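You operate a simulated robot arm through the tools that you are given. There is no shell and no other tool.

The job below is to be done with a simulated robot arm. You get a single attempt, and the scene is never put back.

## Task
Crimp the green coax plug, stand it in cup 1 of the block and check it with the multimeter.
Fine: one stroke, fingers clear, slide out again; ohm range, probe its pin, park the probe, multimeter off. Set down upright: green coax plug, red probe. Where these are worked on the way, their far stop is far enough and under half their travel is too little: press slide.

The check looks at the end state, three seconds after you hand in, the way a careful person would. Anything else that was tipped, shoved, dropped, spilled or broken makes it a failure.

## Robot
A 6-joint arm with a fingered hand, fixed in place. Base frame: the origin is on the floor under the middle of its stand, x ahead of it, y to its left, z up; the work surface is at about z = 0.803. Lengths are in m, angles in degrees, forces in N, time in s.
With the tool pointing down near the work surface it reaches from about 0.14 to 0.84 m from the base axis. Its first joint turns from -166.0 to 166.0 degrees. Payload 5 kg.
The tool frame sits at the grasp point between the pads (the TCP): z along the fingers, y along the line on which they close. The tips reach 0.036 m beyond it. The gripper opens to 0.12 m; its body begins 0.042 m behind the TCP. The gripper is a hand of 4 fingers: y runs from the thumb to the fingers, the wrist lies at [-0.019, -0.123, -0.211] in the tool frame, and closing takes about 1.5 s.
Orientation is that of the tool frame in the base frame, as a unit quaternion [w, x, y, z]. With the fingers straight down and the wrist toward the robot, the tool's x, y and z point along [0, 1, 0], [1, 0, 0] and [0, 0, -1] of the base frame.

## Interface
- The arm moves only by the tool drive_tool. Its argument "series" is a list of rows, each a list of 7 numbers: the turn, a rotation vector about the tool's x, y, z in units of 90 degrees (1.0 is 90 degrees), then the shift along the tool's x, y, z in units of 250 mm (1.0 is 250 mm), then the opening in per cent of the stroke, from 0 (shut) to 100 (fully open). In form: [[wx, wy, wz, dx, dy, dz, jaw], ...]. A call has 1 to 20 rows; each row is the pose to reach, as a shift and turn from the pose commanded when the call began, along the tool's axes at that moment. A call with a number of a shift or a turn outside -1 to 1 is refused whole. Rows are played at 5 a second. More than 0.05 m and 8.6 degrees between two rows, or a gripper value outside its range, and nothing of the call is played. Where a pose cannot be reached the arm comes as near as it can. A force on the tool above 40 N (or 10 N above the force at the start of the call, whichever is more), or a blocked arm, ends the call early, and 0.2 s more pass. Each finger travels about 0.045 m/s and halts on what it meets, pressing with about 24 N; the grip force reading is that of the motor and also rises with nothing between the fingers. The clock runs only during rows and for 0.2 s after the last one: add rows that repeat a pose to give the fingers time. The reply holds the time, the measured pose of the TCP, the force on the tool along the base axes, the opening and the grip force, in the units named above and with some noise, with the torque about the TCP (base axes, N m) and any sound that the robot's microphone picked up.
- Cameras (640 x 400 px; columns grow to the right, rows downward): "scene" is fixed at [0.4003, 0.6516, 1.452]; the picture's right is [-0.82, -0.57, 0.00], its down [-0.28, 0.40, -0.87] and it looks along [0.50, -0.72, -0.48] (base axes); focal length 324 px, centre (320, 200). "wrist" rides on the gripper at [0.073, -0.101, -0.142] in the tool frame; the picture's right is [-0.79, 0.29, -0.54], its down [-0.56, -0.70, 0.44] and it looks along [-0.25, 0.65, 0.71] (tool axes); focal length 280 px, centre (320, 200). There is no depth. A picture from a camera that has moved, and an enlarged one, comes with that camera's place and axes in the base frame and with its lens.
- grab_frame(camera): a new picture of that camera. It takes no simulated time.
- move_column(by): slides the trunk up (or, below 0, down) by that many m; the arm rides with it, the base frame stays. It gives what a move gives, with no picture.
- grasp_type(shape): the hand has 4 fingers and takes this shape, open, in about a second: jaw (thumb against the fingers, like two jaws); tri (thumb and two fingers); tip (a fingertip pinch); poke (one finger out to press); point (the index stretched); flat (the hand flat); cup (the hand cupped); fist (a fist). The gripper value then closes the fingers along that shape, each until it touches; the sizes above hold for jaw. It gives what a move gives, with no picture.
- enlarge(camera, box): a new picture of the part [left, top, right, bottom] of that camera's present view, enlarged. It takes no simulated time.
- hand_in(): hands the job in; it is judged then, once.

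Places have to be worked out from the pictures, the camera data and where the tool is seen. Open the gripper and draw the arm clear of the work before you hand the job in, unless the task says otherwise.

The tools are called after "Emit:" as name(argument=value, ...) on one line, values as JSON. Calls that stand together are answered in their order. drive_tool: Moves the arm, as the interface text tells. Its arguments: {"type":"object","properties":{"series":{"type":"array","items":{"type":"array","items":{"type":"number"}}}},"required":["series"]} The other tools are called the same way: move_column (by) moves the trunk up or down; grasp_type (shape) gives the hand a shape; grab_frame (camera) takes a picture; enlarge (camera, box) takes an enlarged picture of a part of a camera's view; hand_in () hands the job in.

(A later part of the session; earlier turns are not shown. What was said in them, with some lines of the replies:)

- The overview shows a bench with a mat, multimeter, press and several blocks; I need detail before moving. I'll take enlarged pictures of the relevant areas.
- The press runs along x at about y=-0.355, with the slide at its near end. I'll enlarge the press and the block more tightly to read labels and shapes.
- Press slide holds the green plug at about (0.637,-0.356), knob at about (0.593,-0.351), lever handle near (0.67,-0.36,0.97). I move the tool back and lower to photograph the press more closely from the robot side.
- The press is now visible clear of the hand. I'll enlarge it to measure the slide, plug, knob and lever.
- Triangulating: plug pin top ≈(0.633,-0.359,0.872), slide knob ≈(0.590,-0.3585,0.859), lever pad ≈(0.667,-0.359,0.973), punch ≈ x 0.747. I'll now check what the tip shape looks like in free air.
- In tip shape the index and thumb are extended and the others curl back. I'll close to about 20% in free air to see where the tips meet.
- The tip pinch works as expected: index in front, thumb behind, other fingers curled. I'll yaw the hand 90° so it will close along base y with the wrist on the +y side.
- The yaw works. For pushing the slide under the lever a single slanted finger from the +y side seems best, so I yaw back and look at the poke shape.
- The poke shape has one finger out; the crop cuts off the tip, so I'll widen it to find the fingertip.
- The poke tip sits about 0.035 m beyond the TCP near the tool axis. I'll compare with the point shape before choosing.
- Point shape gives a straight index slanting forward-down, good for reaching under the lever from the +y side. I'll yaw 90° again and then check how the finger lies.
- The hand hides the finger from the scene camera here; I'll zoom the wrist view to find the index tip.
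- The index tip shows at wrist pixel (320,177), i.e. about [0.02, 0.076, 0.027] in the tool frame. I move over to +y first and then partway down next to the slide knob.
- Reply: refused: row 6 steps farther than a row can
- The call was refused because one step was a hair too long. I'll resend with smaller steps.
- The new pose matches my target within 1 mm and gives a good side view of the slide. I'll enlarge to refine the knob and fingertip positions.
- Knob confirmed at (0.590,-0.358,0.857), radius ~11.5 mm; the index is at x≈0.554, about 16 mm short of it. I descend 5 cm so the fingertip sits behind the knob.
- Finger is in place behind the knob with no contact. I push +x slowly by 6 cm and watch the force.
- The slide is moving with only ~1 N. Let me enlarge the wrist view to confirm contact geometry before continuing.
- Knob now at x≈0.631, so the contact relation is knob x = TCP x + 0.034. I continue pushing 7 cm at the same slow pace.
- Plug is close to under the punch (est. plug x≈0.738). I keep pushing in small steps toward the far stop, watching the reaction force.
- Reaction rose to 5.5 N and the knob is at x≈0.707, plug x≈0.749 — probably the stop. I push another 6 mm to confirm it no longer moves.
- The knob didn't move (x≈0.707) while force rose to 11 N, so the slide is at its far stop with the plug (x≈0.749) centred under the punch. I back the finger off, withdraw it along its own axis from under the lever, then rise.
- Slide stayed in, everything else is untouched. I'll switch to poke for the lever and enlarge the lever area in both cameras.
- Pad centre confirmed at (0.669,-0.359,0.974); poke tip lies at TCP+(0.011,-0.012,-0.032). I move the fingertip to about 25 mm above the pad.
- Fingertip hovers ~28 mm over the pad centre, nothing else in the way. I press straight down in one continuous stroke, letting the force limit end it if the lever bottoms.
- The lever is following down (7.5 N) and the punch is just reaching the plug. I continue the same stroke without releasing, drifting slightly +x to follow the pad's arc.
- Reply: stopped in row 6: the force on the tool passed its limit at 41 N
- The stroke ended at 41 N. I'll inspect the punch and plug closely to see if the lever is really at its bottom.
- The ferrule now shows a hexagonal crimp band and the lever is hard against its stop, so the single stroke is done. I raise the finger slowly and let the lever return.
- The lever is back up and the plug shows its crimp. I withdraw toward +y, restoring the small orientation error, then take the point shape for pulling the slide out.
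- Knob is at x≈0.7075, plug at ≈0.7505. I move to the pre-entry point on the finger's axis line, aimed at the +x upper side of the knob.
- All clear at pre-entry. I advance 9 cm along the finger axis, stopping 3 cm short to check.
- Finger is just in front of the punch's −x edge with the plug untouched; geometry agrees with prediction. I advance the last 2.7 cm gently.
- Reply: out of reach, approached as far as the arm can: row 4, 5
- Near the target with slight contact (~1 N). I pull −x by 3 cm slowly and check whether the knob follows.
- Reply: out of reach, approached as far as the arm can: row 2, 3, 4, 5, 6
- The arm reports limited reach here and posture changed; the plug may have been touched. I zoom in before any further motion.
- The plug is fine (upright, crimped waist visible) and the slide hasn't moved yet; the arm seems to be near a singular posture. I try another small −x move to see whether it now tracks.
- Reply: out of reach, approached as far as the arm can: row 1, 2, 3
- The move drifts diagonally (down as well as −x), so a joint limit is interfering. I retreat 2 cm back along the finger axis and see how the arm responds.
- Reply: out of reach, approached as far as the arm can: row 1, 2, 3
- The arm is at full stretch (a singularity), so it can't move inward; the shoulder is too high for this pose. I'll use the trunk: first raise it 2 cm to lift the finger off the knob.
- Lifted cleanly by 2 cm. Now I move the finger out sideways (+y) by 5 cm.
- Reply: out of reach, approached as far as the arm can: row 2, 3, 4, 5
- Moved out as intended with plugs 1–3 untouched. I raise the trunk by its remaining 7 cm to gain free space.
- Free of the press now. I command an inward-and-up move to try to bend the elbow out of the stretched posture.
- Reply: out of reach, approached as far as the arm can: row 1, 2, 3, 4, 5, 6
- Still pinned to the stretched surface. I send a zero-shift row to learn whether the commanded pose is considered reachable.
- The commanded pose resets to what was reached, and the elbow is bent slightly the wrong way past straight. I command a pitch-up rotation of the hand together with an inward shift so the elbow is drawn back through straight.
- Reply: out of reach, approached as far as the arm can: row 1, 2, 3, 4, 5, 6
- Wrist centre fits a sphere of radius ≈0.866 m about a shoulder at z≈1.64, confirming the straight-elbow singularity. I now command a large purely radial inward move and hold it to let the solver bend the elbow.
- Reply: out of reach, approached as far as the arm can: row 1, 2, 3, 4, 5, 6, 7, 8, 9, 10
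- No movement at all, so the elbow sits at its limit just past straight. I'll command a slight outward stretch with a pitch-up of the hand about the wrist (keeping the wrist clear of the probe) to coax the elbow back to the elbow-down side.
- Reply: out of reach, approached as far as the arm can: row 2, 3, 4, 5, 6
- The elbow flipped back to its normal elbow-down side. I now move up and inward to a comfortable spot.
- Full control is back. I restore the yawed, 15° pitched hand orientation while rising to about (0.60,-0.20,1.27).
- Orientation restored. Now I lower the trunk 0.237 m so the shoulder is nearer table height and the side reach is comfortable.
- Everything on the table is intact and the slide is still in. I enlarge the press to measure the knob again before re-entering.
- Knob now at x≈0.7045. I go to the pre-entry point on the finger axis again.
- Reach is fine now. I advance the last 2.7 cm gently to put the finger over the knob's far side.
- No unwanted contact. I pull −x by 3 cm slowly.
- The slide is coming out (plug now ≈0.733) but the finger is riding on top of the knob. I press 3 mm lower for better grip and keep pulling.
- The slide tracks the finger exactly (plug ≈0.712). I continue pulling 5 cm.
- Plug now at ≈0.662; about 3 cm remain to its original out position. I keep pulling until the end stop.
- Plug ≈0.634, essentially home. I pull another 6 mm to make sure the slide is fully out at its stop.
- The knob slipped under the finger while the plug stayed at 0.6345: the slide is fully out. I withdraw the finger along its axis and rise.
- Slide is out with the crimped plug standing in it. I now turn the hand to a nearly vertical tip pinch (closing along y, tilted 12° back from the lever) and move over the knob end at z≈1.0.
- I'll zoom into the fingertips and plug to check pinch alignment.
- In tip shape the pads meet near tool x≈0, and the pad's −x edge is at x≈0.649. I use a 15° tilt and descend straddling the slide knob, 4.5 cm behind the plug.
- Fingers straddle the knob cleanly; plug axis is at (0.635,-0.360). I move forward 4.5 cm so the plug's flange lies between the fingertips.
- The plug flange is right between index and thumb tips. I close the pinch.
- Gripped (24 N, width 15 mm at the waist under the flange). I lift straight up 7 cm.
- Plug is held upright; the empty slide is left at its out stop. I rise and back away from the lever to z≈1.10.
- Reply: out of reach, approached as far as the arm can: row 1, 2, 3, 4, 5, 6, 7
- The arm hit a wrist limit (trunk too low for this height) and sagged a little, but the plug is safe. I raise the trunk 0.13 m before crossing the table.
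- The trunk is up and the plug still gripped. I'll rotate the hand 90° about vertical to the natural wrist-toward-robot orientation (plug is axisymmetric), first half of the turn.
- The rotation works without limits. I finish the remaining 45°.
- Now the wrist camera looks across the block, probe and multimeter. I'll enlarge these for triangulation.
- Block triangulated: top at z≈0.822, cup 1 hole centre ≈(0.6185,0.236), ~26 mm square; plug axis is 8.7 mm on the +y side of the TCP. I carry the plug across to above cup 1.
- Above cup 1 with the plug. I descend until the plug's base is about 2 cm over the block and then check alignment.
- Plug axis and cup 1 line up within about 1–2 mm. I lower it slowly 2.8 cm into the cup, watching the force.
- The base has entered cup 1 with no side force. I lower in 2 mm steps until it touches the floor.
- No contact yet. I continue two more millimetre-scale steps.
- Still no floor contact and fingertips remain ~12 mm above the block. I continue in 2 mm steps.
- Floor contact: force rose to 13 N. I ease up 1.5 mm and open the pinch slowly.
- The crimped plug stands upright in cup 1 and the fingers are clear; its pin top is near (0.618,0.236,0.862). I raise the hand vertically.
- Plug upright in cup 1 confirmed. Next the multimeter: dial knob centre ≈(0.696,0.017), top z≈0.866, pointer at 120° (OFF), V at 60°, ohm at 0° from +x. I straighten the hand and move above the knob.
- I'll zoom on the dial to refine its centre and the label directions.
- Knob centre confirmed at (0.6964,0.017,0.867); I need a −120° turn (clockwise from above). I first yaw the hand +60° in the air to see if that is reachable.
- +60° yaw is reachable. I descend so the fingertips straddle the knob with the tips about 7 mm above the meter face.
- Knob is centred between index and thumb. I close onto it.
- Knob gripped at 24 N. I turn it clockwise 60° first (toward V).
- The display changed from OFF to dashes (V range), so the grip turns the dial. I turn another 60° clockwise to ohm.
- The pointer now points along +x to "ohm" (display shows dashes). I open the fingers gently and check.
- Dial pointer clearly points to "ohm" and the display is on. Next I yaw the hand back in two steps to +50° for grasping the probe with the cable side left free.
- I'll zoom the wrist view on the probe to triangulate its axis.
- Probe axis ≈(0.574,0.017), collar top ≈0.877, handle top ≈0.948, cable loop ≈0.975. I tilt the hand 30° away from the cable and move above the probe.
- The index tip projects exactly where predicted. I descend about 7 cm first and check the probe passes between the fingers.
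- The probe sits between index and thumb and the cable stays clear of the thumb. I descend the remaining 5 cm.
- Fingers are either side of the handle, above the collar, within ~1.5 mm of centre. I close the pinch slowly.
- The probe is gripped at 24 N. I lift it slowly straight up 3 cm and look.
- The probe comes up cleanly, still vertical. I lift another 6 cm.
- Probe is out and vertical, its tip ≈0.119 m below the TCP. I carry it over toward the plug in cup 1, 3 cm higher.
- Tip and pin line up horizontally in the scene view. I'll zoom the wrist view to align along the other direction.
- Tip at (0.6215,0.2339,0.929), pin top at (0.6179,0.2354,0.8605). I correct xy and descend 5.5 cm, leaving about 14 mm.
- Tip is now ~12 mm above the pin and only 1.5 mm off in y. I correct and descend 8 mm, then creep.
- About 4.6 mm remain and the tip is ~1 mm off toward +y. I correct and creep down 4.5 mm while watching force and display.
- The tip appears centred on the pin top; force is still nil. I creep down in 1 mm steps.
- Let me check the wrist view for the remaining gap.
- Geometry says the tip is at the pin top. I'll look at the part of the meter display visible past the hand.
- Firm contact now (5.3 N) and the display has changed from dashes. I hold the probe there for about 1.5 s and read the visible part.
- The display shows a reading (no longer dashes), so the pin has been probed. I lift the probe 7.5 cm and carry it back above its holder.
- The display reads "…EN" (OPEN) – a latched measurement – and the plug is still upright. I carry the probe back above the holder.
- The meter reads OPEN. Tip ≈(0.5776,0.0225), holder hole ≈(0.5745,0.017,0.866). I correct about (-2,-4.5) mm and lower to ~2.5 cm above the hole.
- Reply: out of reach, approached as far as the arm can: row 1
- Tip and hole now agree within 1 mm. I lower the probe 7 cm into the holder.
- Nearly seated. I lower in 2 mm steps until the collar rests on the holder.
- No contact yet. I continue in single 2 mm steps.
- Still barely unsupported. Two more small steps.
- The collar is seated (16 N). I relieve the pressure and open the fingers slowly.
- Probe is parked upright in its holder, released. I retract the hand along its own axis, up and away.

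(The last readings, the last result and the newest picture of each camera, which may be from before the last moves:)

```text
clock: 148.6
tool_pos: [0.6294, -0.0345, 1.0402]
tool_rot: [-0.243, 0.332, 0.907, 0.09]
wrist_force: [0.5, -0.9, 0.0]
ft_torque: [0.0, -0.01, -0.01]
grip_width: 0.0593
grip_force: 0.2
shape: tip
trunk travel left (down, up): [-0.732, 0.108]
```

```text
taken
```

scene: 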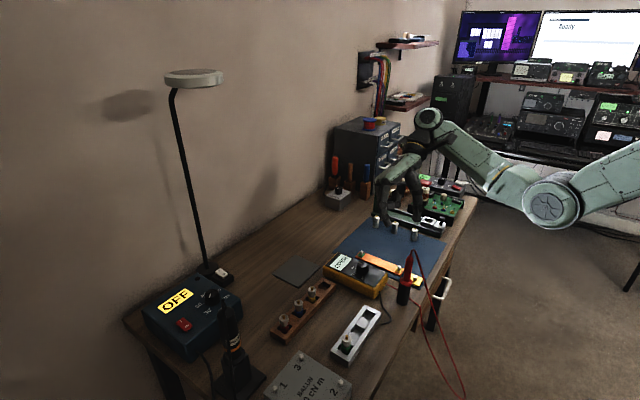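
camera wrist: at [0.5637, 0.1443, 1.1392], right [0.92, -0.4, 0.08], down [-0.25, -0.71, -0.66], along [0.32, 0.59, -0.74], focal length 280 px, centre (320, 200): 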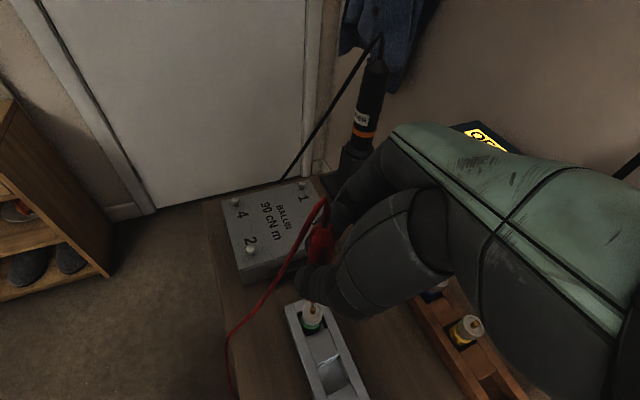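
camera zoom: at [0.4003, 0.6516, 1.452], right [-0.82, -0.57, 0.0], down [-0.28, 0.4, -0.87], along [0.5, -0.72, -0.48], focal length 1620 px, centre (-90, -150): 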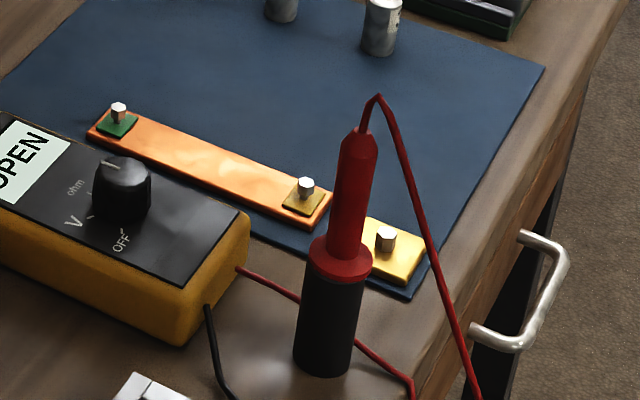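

Probe stands as before. Now to switch the meter off: I straighten the hand and move back above the dial knob.

Emit:
drive_tool(series=[[0, -0.067, 0, -0.004, 0.066, -0.021, 50], [0, -0.133, 0, -0.009, 0.132, -0.042, 50], [0, -0.2, 0, -0.013, 0.198, -0.063, 50], [0, -0.267, 0, -0.018, 0.264, -0.084, 50], [0, -0.333, 0, -0.022, 0.33, -0.105, 50], [0, -0.333, 0, -0.022, 0.33, -0.105, 50]])

Emit:
drive_tool(series=[[0, 0, 0.087, 0, 0, 0, 50], [0, 0, 0.175, 0, 0, 0, 50], [0, 0, 0.262, 0, 0, 0, 50], [0, 0, 0.349, 0, 0, 0, 50], [0, 0, 0.436, 0, 0, 0, 50], [0, 0, 0.524, 0, 0, 0, 50], [0, 0, 0.611, 0, 0, 0, 50]])

Emit:
drive_tool(series=[[0, 0, 0.087, 0, 0, 0, 50], [0, 0, 0.175, 0, 0, 0, 50], [0, 0, 0.262, 0, 0, 0, 50], [0, 0, 0.349, 0, 0, 0, 50], [0, 0, 0.436, 0, 0, 0, 50], [0, 0, 0.524, 0, 0, 0, 50], [0, 0, 0.611, 0, 0, 0, 50], [0, 0, 0.611, 0, 0, 0, 50]])

Emit:
enlarge(camera="wrist", box=[160, 180, 340, 360])

```text
clock: 150.0
tool_pos: [0.6965, 0.0164, 1.0583]
tool_rot: [0.001, 0.344, 0.939, 0.0]
wrist_force: [0.7, -0.3, 0.2]
ft_torque: [-0.02, 0.01, 0.03]
grip_width: 0.0595
grip_force: 0.0
shape: tip
trunk travel left (down, up): [-0.732, 0.108]
```

```text
clock: 151.6
tool_pos: [0.6957, 0.0152, 1.0581]
tool_rot: [0.001, 0.739, 0.674, 0.0]
wrist_force: [-0.3, 0.9, 0.7]
ft_torque: [-0.02, -0.01, -0.02]
grip_width: 0.0596
grip_force: 0.0
shape: tip
trunk travel left (down, up): [-0.732, 0.108]
```

```text
clock: 153.4
tool_pos: [0.6968, 0.0156, 1.0602]
tool_rot: [0.001, 0.966, 0.257, 0.0]
wrist_force: [0.7, 0.0, 1.3]
ft_torque: [-0.01, 0.0, 0.01]
grip_width: 0.0597
grip_force: 0.0
shape: tip
trunk travel left (down, up): [-0.732, 0.108]
```

```text
2.22 times, centred on (250, 270) of wrist
camera zoom: at [0.7095, 0.1404, 1.2028], right [-0.54, -0.64, 0.54], down [-0.83, 0.33, -0.44], along [0.11, -0.69, -0.71], focal length 623 px, centre (476, 44)
```

zoom: 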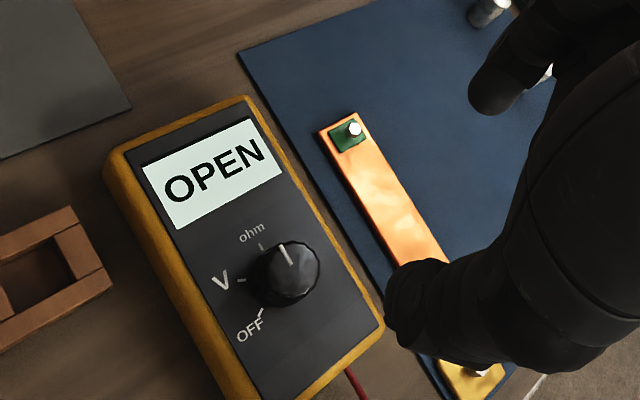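

The display still reads OPEN. I re-measure the knob centre in the scene view in case the meter shifted.

Emit:
enlarge(camera="scene", box=[330, 240, 390, 290])

Emit:
enlarge(camera="wrist", box=[210, 240, 270, 310])

```text
8.00 times, centred on (360, 265) of scene
camera zoom: at [0.4003, 0.6516, 1.452], right [-0.82, -0.57, 0.0], down [-0.28, 0.4, -0.87], along [0.5, -0.72, -0.48], focal length 2592 px, centre (0, -320)
```

zoom: 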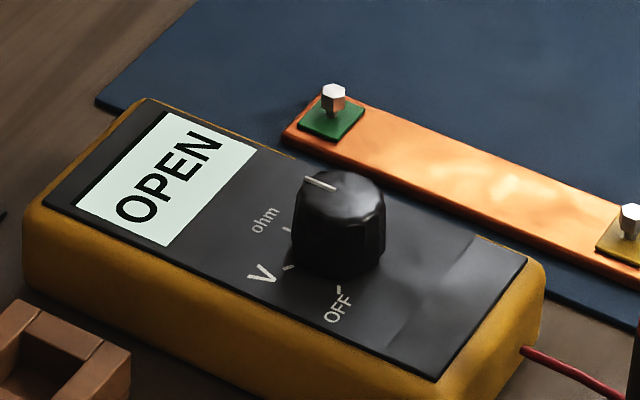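

```text
5.71 times, centred on (240, 275) of wrist
camera zoom: at [0.7095, 0.1404, 1.2028], right [-0.54, -0.64, 0.54], down [-0.83, 0.33, -0.44], along [0.11, -0.69, -0.71], focal length 1602 px, centre (777, -229)
```

zoom: 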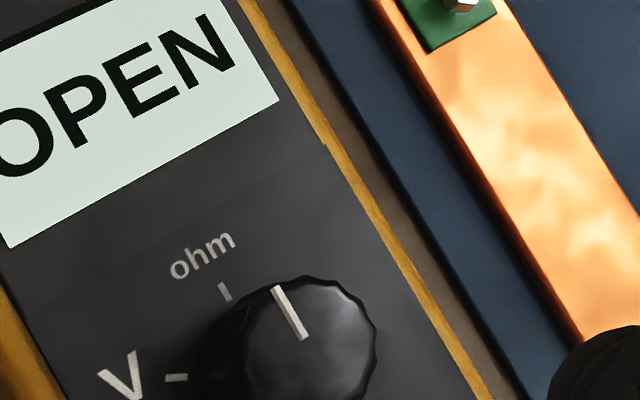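

The meter has not moved; knob still at (0.6964,0.017). I descend to straddle the knob again at yaw −60°.

Emit:
drive_tool(series=[[0, 0, 0, 0.001, -0.002, 0.136, 50], [0, 0, 0, 0.001, -0.004, 0.272, 50], [0, 0, 0, 0.002, -0.006, 0.408, 50], [0, 0, 0, 0.002, -0.006, 0.545, 50], [0, 0, 0, 0.002, -0.006, 0.681, 50], [0, 0, 0, 0.002, -0.006, 0.681, 50]])

Emit:
enlarge(camera="wrist", box=[200, 180, 400, 360])

Emit:
enlarge(camera="scene", box=[330, 230, 410, 290])

```text
clock: 154.8
tool_pos: [0.6974, 0.0175, 0.8886]
tool_rot: [0.0, 0.966, 0.259, 0.001]
wrist_force: [0.5, 0.4, 0.2]
ft_torque: [-0.01, -0.03, -0.03]
grip_width: 0.0597
grip_force: 0.1
shape: tip
trunk travel left (down, up): [-0.732, 0.108]
```

```text
2.22 times, centred on (300, 270) of wrist
camera zoom: at [0.7092, 0.1425, 1.0324], right [-0.54, -0.64, 0.54], down [-0.83, 0.33, -0.44], along [0.11, -0.69, -0.71], focal length 623 px, centre (364, 44)
```

zoom: 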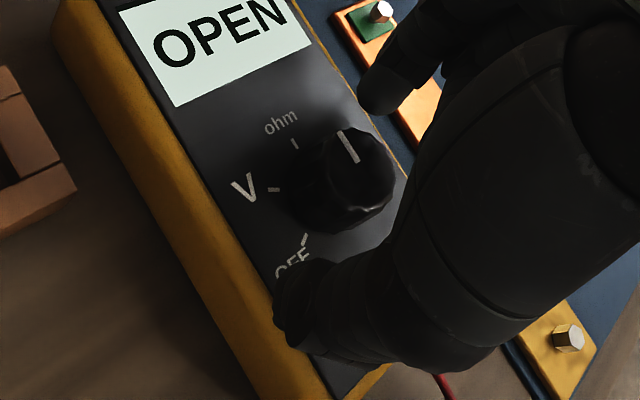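

```text
6.67 times, centred on (370, 260) of scene
camera zoom: at [0.4003, 0.6516, 1.452], right [-0.82, -0.57, 0.0], down [-0.28, 0.4, -0.87], along [0.5, -0.72, -0.48], focal length 2160 px, centre (-13, -200)
```

zoom: 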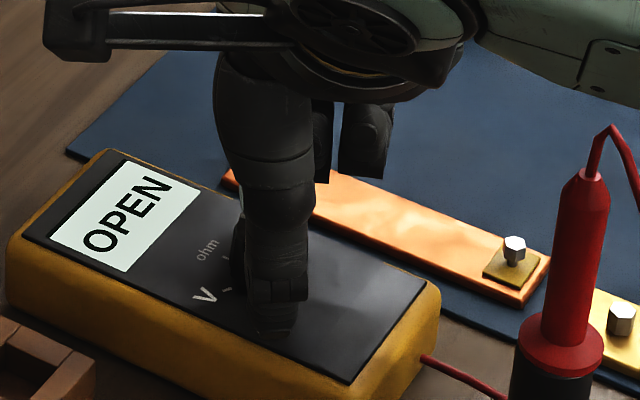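

The knob sits slightly off the pinch line toward −x_tool; I shift 2.5 mm that way and close onto the knob.

Emit:
drive_tool(series=[[0, 0, 0, -0.01, 0, 0, 50], [0, 0, 0, -0.01, 0, 0, 42], [0, 0, 0, -0.01, 0, 0, 34], [0, 0, 0, -0.01, 0, 0, 28], [0, 0, 0, -0.01, 0, 0, 22], [0, 0, 0, -0.01, 0, 0, 16], [0, 0, 0, -0.01, 0, 0, 10], [0, 0, 0, -0.01, 0, 0, 10], [0, 0, 0, -0.01, 0, 0, 10]])

Emit:
drive_tool(series=[[0, 0, -0.083, 0, 0, 0, 10], [0, 0, -0.167, 0, 0, 0, 10], [0, 0, -0.25, 0, 0, 0, 10], [0, 0, -0.333, 0, 0, 0, 10], [0, 0, -0.417, 0, 0, 0, 10], [0, 0, -0.5, 0, 0, 0, 10], [0, 0, -0.583, 0, 0, 0, 10], [0, 0, -0.667, 0, 0, 0, 10], [0, 0, -0.667, 0, 0, 0, 10]])

Emit:
enlarge(camera="wrist", box=[200, 180, 400, 360])

Emit:
enlarge(camera="scene", box=[330, 230, 410, 290])

```text
clock: 156.8
tool_pos: [0.6945, 0.0168, 0.8899]
tool_rot: [0.0, 0.966, 0.257, 0.0]
wrist_force: [1.4, -3.4, 1.6]
ft_torque: [-0.15, -0.08, -0.02]
grip_width: 0.0217
grip_force: 24.3
shape: tip
trunk travel left (down, up): [-0.732, 0.108]
```

```text
clock: 158.8
tool_pos: [0.6952, 0.0147, 0.8899]
tool_rot: [0.0, 0.708, 0.707, 0.001]
wrist_force: [2.8, -8.5, -0.3]
ft_torque: [-0.17, -0.15, -0.05]
grip_width: 0.0214
grip_force: 23.7
shape: tip
trunk travel left (down, up): [-0.732, 0.108]
```

```text
2.22 times, centred on (300, 270) of wrist
camera zoom: at [0.5935, 0.0886, 1.0324], right [0.29, -0.79, 0.54], down [-0.7, -0.56, -0.44], along [0.65, -0.25, -0.71], focal length 623 px, centre (364, 44)
```

zoom: 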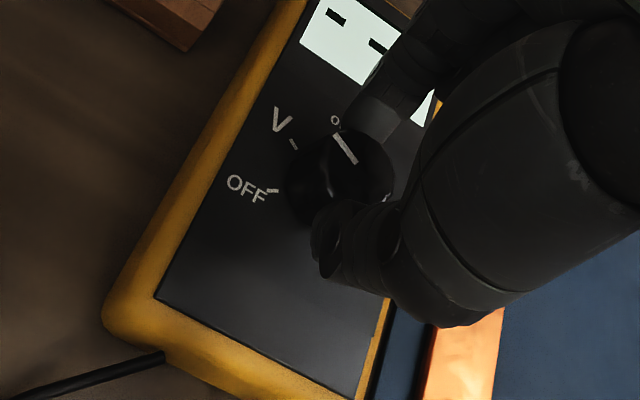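

```text
6.67 times, centred on (370, 260) of scene
camera zoom: at [0.4003, 0.6516, 1.452], right [-0.82, -0.57, 0.0], down [-0.28, 0.4, -0.87], along [0.5, -0.72, -0.48], focal length 2160 px, centre (-13, -200)
```

zoom: 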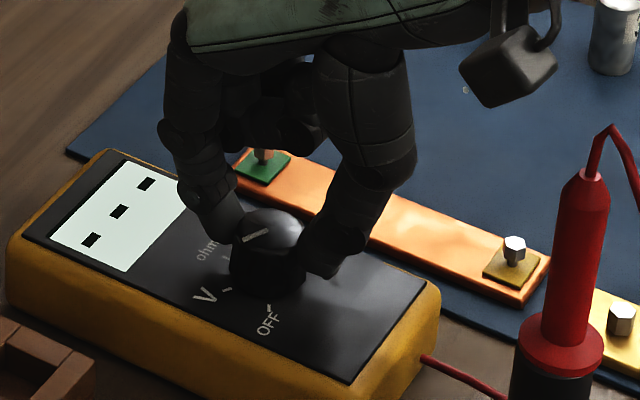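

Display back to dashes (V). I relieve the small side load and turn the last 60° counter-clockwise to OFF.

Emit:
drive_tool(series=[[0, 0, -0.083, -0.003, 0, 0, 10], [0, 0, -0.167, -0.006, 0, 0, 10], [0, 0, -0.25, -0.006, 0, 0, 10], [0, 0, -0.333, -0.006, 0, 0, 10], [0, 0, -0.417, -0.006, 0, 0, 10], [0, 0, -0.5, -0.006, 0, 0, 10], [0, 0, -0.583, -0.006, 0, 0, 10], [0, 0, -0.667, -0.006, 0, 0, 10], [0, 0, -0.667, -0.006, 0, 0, 10]])

Emit:
enlarge(camera="wrist", box=[200, 180, 400, 360])

Emit:
enlarge(camera="scene", box=[330, 230, 410, 290])

```text
clock: 160.8
tool_pos: [0.6967, 0.0136, 0.8897]
tool_rot: [0.001, 0.259, 0.966, 0.001]
wrist_force: [12.1, -10.8, 2.8]
ft_torque: [-0.29, -0.34, -0.25]
grip_width: 0.0215
grip_force: 24.2
shape: tip
trunk travel left (down, up): [-0.732, 0.108]
```

```text
2.22 times, centred on (300, 270) of wrist
camera zoom: at [0.5824, -0.0373, 1.0324], right [0.83, -0.15, 0.54], down [0.13, -0.89, -0.44], along [0.55, 0.44, -0.71], focal length 623 px, centre (364, 44)
```

zoom: 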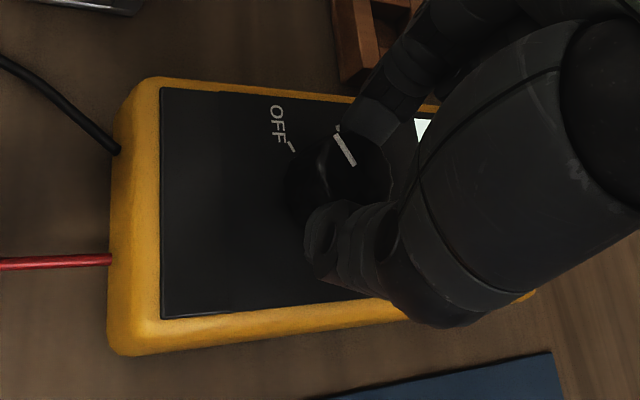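

```text
6.67 times, centred on (370, 260) of scene
camera zoom: at [0.4003, 0.6516, 1.452], right [-0.82, -0.57, 0.0], down [-0.28, 0.4, -0.87], along [0.5, -0.72, -0.48], focal length 2160 px, centre (-13, -200)
```

zoom: 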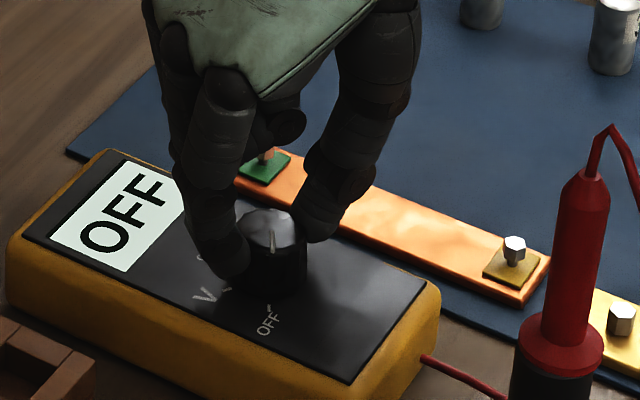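

The display reads OFF. I relieve the side load by ~2 mm, then open the fingers.

Emit:
drive_tool(series=[[0, 0, 0, -0.004, -0.001, 0, 10], [0, 0, 0, -0.008, -0.002, 0, 10], [0, 0, 0, -0.008, -0.002, 0, 14], [0, 0, 0, -0.008, -0.002, 0, 18], [0, 0, 0, -0.008, -0.002, 0, 24], [0, 0, 0, -0.008, -0.002, 0, 30], [0, 0, 0, -0.008, -0.002, 0, 38], [0, 0, 0, -0.008, -0.002, 0, 46], [0, 0, 0, -0.008, -0.002, 0, 50], [0, 0, 0, -0.008, -0.002, 0, 50]])

Emit:
drive_tool(series=[[0, 0, 0, 0, 0, -0.1, 50], [0, 0, 0, 0, 0, -0.2, 50], [0, 0, 0, 0, 0, -0.3, 50], [0, 0, 0, 0, 0, -0.4, 50], [0, 0, 0, 0, 0, -0.5, 50], [0, 0, 0, 0, 0, -0.6, 50], [0, 0, 0, 0, 0, -0.7, 50], [0, 0, 0, 0, 0, -0.8, 50]])

Emit:
grab_frame(camera="scene")

Emit:
enlarge(camera="scene", box=[330, 230, 410, 290])

```text
clock: 163.0
tool_pos: [0.6962, 0.0158, 0.8891]
tool_rot: [0.0, 0.259, 0.966, 0.0]
wrist_force: [-0.1, -0.7, -0.1]
ft_torque: [-0.04, 0.03, 0.05]
grip_width: 0.0595
grip_force: 0.1
shape: tip
trunk travel left (down, up): [-0.732, 0.108]
```

```text
clock: 164.8
tool_pos: [0.6973, 0.0129, 1.091]
tool_rot: [0.0, 0.26, 0.966, -0.001]
wrist_force: [0.6, -0.1, 0.0]
ft_torque: [0.0, 0.0, -0.02]
grip_width: 0.0595
grip_force: 0.1
shape: tip
trunk travel left (down, up): [-0.732, 0.108]
```

```text
taken
```

scene: 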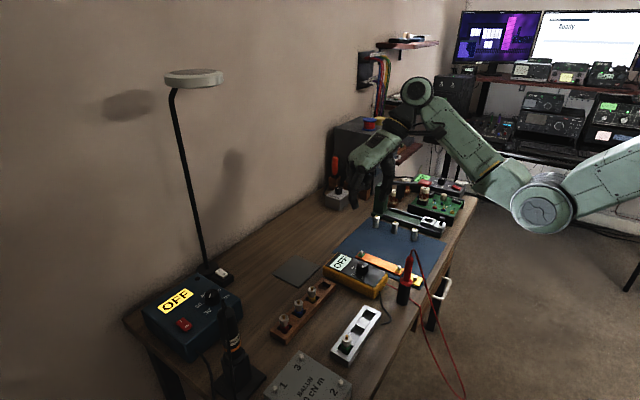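

```text
6.67 times, centred on (370, 260) of scene
camera zoom: at [0.4003, 0.6516, 1.452], right [-0.82, -0.57, 0.0], down [-0.28, 0.4, -0.87], along [0.5, -0.72, -0.48], focal length 2160 px, centre (-13, -200)
```

zoom: 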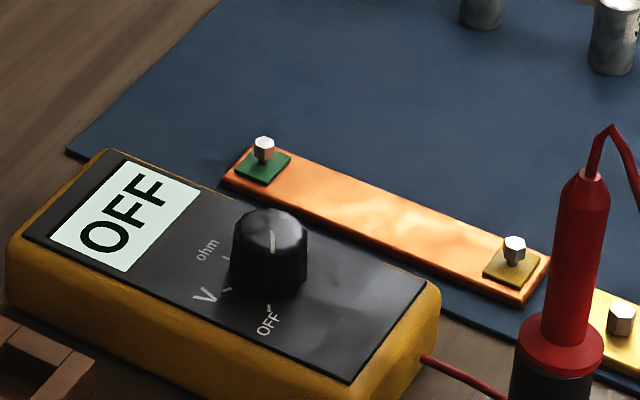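

The meter is off. I verify the remaining items: press, slide, plug and probe.

Emit:
enlarge(camera="scene", box=[370, 165, 470, 245])

Emit:
enlarge(camera="scene", box=[260, 270, 400, 370])

Emit:
enlarge(camera="scene", box=[380, 230, 450, 320])

```text
5.00 times, centred on (420, 205) of scene
camera zoom: at [0.4003, 0.6516, 1.452], right [-0.82, -0.57, 0.0], down [-0.28, 0.4, -0.87], along [0.5, -0.72, -0.48], focal length 1620 px, centre (-180, 175)
```

zoom: 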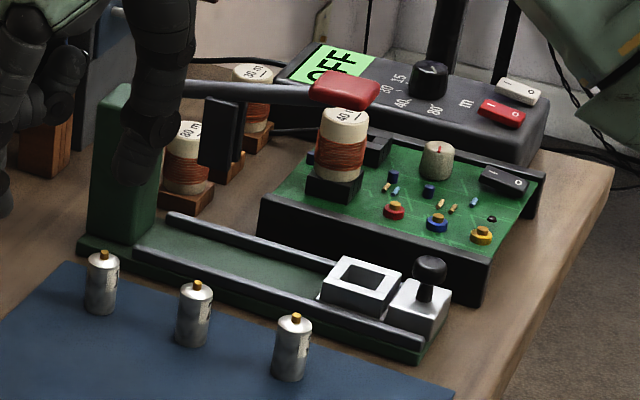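

```text
4.00 times, centred on (330, 320) of scene
camera zoom: at [0.4003, 0.6516, 1.452], right [-0.82, -0.57, 0.0], down [-0.28, 0.4, -0.87], along [0.5, -0.72, -0.48], focal length 1296 px, centre (280, -280)
```

zoom: 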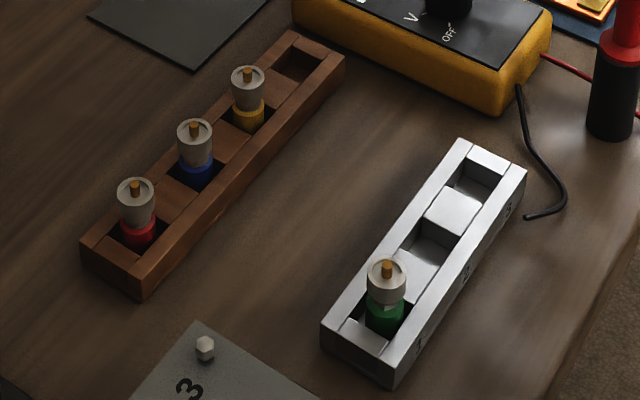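

```text
4.44 times, centred on (415, 275) of scene
camera zoom: at [0.4003, 0.6516, 1.452], right [-0.82, -0.57, 0.0], down [-0.28, 0.4, -0.87], along [0.5, -0.72, -0.48], focal length 1440 px, centre (-102, -133)
```

zoom: 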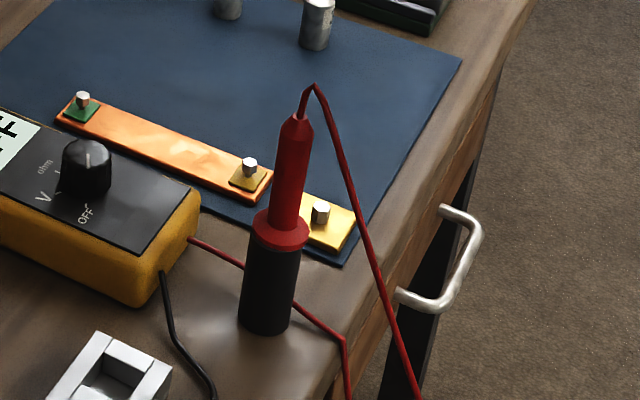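

All is as required: slide out, lever up, plug upright in cup 1, probe parked, meter off. I open the hand and draw the arm up and back, clear of the work.

Emit:
drive_tool(series=[[0, 0, 0.083, 0, 0, -0.12, 60], [0, 0, 0.167, 0, 0, -0.24, 70], [0, 0, 0.25, 0, 0, -0.36, 80], [0, 0, 0.333, 0, 0, -0.48, 90], [0, 0, 0.417, 0, 0, -0.56, 100], [0, 0, 0.5, 0, 0, -0.56, 100], [0, 0, 0.583, 0, 0, -0.56, 100], [0, 0, 0.667, 0, 0, -0.56, 100]])

Emit:
drive_tool(series=[[0, 0, 0, -0.14, -0.05, 0, 100], [0, 0, 0, -0.28, -0.1, 0, 100], [0, 0, 0, -0.42, -0.15, 0, 100], [0, 0, 0, -0.56, -0.2, 0, 100], [0, 0, 0, -0.7, -0.25, 0, 100], [0, 0, 0, -0.8, -0.28, 0, 100], [0, 0, 0, -0.8, -0.28, 0, 100]])

Emit:
grab_frame(camera="scene")

Emit:
grab_frame(camera="wrist")

```text
clock: 166.6
tool_pos: [0.6958, 0.014, 1.2282]
tool_rot: [0.0, 0.71, 0.705, 0.0]
wrist_force: [0.6, 1.4, 0.1]
ft_torque: [0.01, -0.02, -0.01]
grip_width: 0.1196
grip_force: 0.0
shape: tip
trunk travel left (down, up): [-0.732, 0.108]
```

```text
clock: 168.2
tool_pos: [0.6344, -0.1891, 1.2175]
tool_rot: [0.001, 0.707, 0.707, 0.001]
wrist_force: [-0.8, -0.1, 0.5]
ft_torque: [-0.01, 0.02, 0.0]
grip_width: 0.1201
grip_force: 0.0
shape: tip
out of reach, approached as far as the arm can: row 3, 4, 5, 6, 7
trunk travel left (down, up): [-0.732, 0.108]
```

```text
taken
```

scene: 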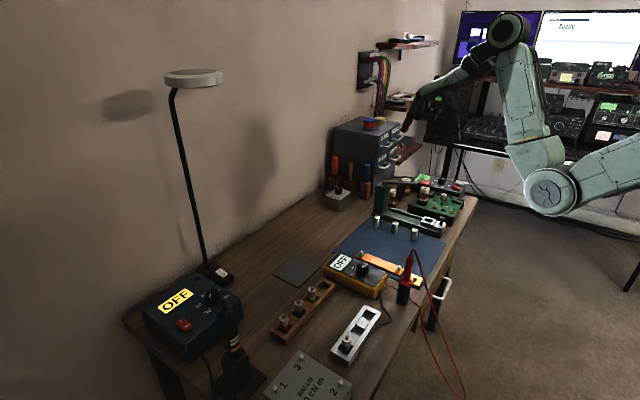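

```text
taken
camera wrist: at [0.5327, -0.1156, 1.3611], right [0.29, -0.79, 0.54], down [-0.7, -0.56, -0.44], along [0.65, -0.25, -0.71], focal length 280 px, centre (320, 200)
```

wrist: 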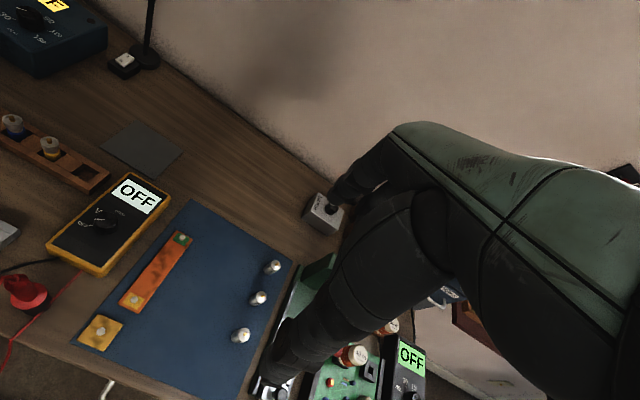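

The hand is open and well clear above the table, and every item matches the required end state. I hand the job in.

Emit:
hand_in()

```text
The job is handed in.
```

The job is done and handed in; I haven't seen the judge's result. At hand-in the cameras showed everything where it should be:

- **Crimp:** I pushed the slide to its far stop, withdrew the finger and pressed the lever once. The force limit ended the stroke at 41 N with the lever at its stop. The green plug shows a crimped hexagonal waist. The slide is back out and the lever is up.
- **Plug:** The green plug stands upright in cup 1 of the silver block.
- **Multimeter check:** With the dial on ohm, I touched the red probe to the plug's pin and held it for about 1.8 s at 5–6 N. The display read "OPEN".
- **Afterwards:** The red probe is parked upright in its holder, the multimeter reads OFF, and the open hand is clear above the bench.

While I was pulling the slide out, the arm locked at full stretch. I freed it by backing the finger out, raising the trunk and re-posing the arm in free space. The camera views showed nothing else on the bench moved.
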